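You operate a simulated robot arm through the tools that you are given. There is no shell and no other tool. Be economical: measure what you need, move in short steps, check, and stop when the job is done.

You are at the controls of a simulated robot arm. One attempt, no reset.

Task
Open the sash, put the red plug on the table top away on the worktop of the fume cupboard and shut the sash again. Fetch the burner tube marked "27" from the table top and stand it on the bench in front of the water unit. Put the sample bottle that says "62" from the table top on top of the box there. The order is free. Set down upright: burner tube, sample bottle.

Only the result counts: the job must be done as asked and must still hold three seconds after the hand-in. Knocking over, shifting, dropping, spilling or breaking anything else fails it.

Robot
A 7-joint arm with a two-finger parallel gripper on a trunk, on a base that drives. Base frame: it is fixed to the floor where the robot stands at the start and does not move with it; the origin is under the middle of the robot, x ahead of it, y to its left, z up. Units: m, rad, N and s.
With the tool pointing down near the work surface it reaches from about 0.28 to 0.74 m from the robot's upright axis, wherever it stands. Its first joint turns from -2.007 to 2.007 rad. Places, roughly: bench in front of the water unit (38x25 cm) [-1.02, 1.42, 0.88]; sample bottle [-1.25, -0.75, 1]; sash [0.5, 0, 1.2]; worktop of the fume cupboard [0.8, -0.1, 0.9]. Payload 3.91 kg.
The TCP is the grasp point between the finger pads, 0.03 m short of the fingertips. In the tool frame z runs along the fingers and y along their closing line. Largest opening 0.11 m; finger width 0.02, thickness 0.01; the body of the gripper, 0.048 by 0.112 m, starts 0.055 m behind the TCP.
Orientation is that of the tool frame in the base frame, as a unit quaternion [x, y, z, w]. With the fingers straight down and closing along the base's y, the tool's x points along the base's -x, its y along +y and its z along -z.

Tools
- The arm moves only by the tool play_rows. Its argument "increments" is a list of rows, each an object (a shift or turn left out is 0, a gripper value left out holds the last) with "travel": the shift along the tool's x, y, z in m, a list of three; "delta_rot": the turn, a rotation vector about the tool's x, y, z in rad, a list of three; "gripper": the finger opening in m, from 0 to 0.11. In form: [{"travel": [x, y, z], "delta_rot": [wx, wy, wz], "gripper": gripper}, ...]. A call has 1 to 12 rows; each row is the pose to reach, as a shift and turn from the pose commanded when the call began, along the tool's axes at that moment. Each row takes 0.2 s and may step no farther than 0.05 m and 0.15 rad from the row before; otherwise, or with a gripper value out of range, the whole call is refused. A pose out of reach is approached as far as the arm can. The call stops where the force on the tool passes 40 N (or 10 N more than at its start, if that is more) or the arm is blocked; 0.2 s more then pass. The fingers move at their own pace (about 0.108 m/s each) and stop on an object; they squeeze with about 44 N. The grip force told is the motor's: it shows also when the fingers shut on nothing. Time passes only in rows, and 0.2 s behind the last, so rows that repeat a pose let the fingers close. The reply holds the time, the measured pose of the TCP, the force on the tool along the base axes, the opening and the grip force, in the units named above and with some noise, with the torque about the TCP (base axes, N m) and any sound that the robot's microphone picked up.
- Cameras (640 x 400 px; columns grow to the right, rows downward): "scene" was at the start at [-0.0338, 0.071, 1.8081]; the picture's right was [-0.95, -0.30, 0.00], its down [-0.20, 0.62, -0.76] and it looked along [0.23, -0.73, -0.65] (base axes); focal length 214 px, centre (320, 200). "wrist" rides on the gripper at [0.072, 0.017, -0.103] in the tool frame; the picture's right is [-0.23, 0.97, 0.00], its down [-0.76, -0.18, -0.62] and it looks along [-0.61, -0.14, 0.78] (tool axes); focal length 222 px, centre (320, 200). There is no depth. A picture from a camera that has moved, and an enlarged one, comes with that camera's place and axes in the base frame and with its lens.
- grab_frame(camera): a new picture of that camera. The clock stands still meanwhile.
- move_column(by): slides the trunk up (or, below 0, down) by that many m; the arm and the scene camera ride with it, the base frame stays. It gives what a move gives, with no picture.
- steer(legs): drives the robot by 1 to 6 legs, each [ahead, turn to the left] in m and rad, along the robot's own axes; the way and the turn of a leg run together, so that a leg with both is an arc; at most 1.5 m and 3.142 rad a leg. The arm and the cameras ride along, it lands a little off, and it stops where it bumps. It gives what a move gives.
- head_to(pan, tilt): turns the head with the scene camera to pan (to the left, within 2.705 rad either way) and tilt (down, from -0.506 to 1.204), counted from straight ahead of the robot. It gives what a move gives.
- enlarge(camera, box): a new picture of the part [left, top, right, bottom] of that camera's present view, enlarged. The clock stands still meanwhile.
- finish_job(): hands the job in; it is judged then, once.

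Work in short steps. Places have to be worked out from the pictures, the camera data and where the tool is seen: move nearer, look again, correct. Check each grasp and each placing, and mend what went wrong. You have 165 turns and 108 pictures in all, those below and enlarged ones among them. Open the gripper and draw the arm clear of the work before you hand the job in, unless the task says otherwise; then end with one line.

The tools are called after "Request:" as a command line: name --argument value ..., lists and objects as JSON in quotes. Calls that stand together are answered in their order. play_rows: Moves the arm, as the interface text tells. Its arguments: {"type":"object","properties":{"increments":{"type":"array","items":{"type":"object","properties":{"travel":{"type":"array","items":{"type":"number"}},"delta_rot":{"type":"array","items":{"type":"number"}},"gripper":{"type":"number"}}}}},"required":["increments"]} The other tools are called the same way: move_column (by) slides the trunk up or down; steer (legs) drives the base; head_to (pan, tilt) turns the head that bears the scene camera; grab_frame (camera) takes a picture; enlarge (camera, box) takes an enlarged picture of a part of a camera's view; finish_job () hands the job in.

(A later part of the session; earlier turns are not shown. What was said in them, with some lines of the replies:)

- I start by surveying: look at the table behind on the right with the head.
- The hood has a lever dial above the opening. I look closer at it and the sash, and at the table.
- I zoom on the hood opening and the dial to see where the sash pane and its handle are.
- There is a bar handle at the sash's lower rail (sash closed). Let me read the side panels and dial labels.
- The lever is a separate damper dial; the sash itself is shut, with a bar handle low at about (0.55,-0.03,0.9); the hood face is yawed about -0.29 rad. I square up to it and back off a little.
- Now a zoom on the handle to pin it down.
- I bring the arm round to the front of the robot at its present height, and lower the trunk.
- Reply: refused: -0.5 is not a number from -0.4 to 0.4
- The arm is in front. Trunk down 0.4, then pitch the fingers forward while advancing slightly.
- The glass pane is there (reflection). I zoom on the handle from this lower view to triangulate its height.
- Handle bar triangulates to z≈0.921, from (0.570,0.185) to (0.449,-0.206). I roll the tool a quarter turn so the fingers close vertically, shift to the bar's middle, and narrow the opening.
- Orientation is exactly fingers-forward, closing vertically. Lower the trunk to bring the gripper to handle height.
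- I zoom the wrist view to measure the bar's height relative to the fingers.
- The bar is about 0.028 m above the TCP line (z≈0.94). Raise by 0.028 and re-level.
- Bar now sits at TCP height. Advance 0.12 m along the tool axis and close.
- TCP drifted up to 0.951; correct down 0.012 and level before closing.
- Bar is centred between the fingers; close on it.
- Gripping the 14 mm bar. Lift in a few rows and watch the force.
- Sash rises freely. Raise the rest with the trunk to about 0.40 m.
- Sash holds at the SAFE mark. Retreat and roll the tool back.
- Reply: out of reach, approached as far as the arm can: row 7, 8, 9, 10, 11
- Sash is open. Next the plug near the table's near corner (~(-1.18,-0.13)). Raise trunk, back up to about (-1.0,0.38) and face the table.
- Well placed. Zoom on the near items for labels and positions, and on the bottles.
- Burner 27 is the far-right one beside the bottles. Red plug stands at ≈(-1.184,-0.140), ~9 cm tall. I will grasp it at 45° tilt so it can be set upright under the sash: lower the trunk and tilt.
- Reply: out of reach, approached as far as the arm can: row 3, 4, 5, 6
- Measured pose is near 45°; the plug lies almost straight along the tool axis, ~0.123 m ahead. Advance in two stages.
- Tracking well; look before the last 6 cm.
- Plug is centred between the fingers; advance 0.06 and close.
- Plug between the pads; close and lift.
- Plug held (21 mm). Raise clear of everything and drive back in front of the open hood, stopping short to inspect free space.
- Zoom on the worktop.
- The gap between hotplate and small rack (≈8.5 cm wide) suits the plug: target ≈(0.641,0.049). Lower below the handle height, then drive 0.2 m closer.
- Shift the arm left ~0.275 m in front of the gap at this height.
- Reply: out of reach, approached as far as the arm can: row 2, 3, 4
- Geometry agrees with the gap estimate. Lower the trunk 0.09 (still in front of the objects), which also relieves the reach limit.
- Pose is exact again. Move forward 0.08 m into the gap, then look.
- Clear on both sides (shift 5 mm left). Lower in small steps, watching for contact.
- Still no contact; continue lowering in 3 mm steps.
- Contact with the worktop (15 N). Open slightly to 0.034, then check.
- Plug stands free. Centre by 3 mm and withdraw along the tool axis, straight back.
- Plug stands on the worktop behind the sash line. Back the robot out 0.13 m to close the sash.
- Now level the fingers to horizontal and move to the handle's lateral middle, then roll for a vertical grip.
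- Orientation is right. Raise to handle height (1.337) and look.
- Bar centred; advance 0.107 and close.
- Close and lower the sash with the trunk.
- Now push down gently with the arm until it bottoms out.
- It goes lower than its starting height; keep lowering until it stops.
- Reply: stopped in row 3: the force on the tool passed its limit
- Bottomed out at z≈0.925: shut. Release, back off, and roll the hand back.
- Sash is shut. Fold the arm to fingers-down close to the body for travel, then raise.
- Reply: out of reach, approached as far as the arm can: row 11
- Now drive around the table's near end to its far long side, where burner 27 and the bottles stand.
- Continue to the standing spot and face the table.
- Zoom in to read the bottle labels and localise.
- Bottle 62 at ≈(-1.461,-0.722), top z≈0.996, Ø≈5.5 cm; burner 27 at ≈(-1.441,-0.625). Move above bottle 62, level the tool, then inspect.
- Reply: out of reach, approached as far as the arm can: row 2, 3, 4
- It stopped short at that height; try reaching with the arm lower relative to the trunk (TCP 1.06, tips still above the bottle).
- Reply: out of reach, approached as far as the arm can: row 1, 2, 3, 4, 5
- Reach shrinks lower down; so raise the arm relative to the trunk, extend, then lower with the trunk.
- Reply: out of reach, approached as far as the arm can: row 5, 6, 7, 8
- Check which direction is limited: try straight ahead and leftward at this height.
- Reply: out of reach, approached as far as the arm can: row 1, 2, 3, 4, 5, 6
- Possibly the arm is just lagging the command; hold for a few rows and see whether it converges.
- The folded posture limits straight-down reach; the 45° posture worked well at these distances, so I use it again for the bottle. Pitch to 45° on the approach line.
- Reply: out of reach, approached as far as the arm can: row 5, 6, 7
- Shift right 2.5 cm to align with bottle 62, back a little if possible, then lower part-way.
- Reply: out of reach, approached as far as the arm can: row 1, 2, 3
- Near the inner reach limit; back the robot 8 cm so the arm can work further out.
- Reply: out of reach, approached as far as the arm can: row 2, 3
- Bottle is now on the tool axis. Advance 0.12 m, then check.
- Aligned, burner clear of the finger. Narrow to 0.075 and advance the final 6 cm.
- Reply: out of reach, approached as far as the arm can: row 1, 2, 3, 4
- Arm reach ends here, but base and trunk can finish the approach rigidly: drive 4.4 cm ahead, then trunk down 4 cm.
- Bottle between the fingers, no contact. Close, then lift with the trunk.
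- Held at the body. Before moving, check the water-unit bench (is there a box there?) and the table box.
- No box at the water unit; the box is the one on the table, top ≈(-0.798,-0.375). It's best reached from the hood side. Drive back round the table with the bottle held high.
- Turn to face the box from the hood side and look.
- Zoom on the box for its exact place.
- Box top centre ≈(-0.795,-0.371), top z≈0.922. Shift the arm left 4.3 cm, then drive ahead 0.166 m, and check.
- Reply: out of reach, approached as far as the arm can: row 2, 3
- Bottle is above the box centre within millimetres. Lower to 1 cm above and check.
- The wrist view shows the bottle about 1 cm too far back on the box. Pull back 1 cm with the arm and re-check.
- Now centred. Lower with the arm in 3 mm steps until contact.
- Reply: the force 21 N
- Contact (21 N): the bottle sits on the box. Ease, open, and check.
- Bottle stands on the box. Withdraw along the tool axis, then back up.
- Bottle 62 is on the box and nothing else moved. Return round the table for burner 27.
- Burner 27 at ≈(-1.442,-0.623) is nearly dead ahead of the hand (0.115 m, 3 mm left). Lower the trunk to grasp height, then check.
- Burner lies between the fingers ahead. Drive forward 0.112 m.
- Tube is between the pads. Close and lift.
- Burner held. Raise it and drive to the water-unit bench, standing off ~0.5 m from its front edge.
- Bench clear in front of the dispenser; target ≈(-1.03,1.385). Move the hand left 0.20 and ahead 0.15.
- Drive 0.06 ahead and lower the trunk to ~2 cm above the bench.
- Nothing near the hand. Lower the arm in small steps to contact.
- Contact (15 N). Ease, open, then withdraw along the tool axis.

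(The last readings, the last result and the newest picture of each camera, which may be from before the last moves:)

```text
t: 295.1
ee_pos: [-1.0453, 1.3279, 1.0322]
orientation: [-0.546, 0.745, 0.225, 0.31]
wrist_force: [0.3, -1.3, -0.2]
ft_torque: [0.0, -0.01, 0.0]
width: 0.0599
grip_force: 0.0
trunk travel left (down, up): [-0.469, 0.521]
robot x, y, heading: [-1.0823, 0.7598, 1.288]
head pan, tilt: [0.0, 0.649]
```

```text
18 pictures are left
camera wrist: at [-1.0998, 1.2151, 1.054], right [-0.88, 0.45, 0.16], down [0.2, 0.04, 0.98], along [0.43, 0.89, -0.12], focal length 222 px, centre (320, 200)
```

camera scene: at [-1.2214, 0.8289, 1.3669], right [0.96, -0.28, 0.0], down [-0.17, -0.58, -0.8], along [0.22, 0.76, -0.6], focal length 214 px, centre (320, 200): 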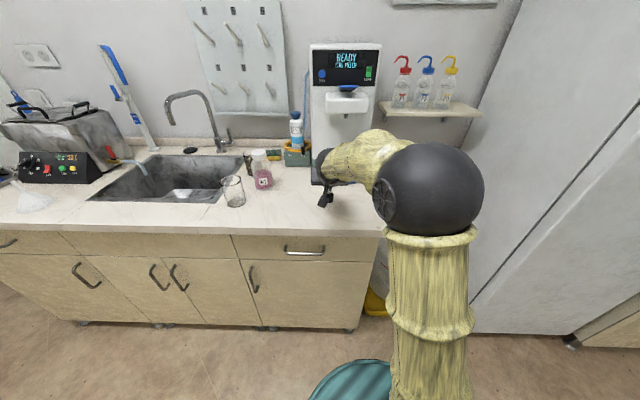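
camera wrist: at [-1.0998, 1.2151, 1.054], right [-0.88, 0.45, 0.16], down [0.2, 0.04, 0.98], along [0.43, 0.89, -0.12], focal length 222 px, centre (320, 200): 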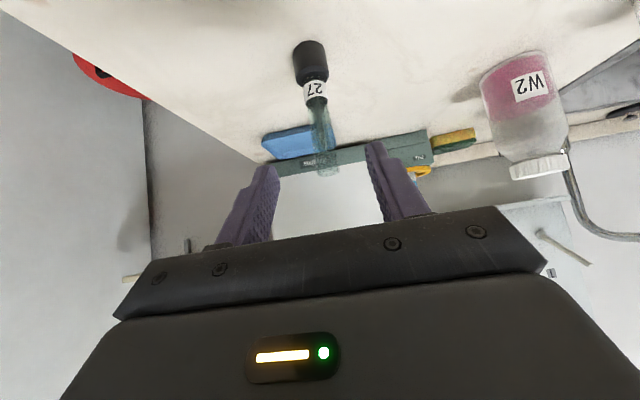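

Burner 27 stands on the bench in front of the water unit. Back away and do a final check of all three places.

Request:
steer --legs '[[-0.2, 0]]'

Request:
move_column --by 0.2

Request:
grab_frame --camera "scene"

Request:
head_to --pan -1.6 --tilt 0.4

Request:
grab_frame --camera "scene"

```text
t: 296.8
ee_pos: [-1.1028, 1.1345, 1.0325]
orientation: [-0.545, 0.746, 0.225, 0.31]
wrist_force: [0.8, -0.2, 0.4]
ft_torque: [-0.01, 0.02, 0.0]
width: 0.06
grip_force: 0.1
trunk travel left (down, up): [-0.469, 0.521]
robot x, y, heading: [-1.1401, 0.5661, 1.288]
head pan, tilt: [0.0, 0.649]
```

```text
t: 298.9
ee_pos: [-1.1023, 1.1349, 1.2316]
orientation: [-0.545, 0.746, 0.224, 0.31]
wrist_force: [-0.3, 0.5, 0.2]
ft_torque: [0.0, -0.02, -0.03]
width: 0.0599
grip_force: 0.0
trunk travel left (down, up): [-0.669, 0.321]
robot x, y, heading: [-1.1403, 0.5688, 1.28]
head pan, tilt: [0.0, 0.649]
```

```text
17 pictures are left
camera scene: at [-1.2787, 0.6346, 1.5668], right [0.96, -0.28, 0.0], down [-0.17, -0.58, -0.8], along [0.23, 0.76, -0.6], focal length 214 px, centre (320, 200)
```

scene: 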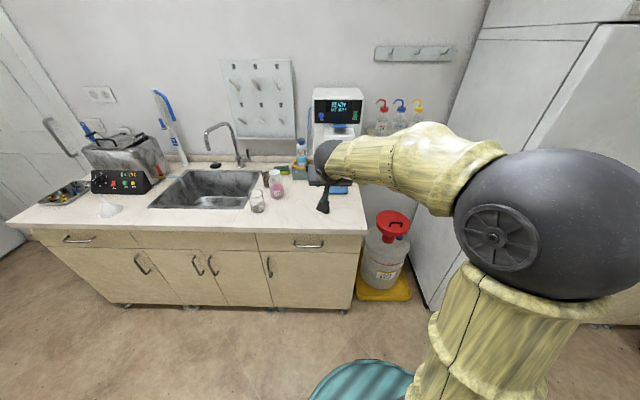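

```text
t: 300.6
ee_pos: [-1.1016, 1.1343, 1.2306]
orientation: [-0.545, 0.746, 0.224, 0.31]
wrist_force: [0.3, 0.2, 0.4]
ft_torque: [-0.01, 0.02, -0.01]
width: 0.06
grip_force: 0.1
trunk travel left (down, up): [-0.669, 0.321]
robot x, y, heading: [-1.1413, 0.5683, 1.283]
head pan, tilt: [-1.6, 0.4]
```

```text
16 pictures are left
camera scene: at [-1.2153, 0.5224, 1.5894], right [-0.31, -0.95, 0.0], down [-0.37, 0.12, -0.92], along [0.88, -0.29, -0.39], focal length 214 px, centre (320, 200)
```

scene: 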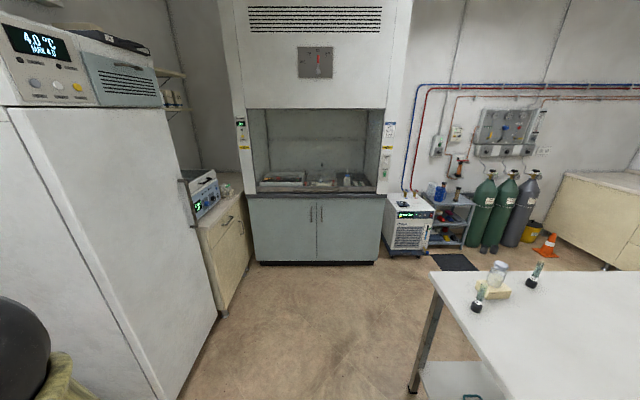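

Request:
enlarge --camera "scene" --box '[240, 140, 400, 220]'

Request:
grab_frame --camera "wrist"

```text
4.00 times, centred on (320, 180) of scene
camera zoom: at [-1.2153, 0.5224, 1.5894], right [-0.31, -0.95, 0.0], down [-0.37, 0.12, -0.92], along [0.88, -0.29, -0.39], focal length 858 px, centre (320, 280)
```

zoom: 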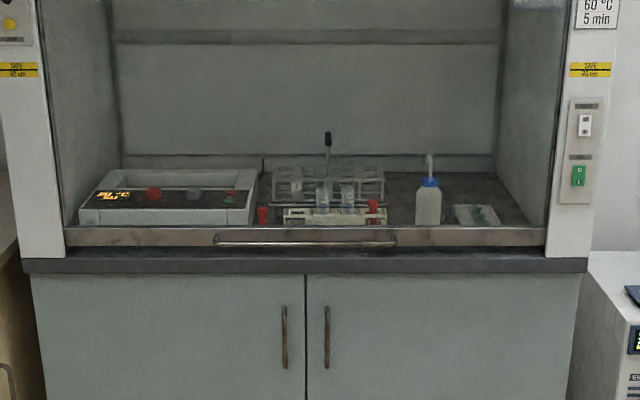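

```text
14 pictures are left
camera wrist: at [-1.1563, 1.0212, 1.2537], right [-0.88, 0.45, 0.16], down [0.2, 0.04, 0.98], along [0.44, 0.89, -0.12], focal length 222 px, centre (320, 200)
```

wrist: 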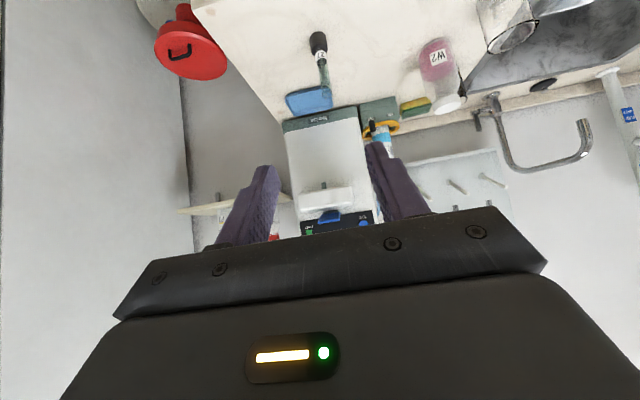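

I checked all three places in the last pictures. The sash is down with the red plug standing on the worktop behind it, bottle 62 stands on the box, and burner 27 stands upright in front of the water unit. The gripper is open and clear, so I hand in.

Request:
finish_job

```text
The job is handed in.
```

The job is handed in: the red plug is on the fume-cupboard worktop with the sash shut, burner tube 27 stands in front of the water unit, and sample bottle 62 stands on the box on the table top.
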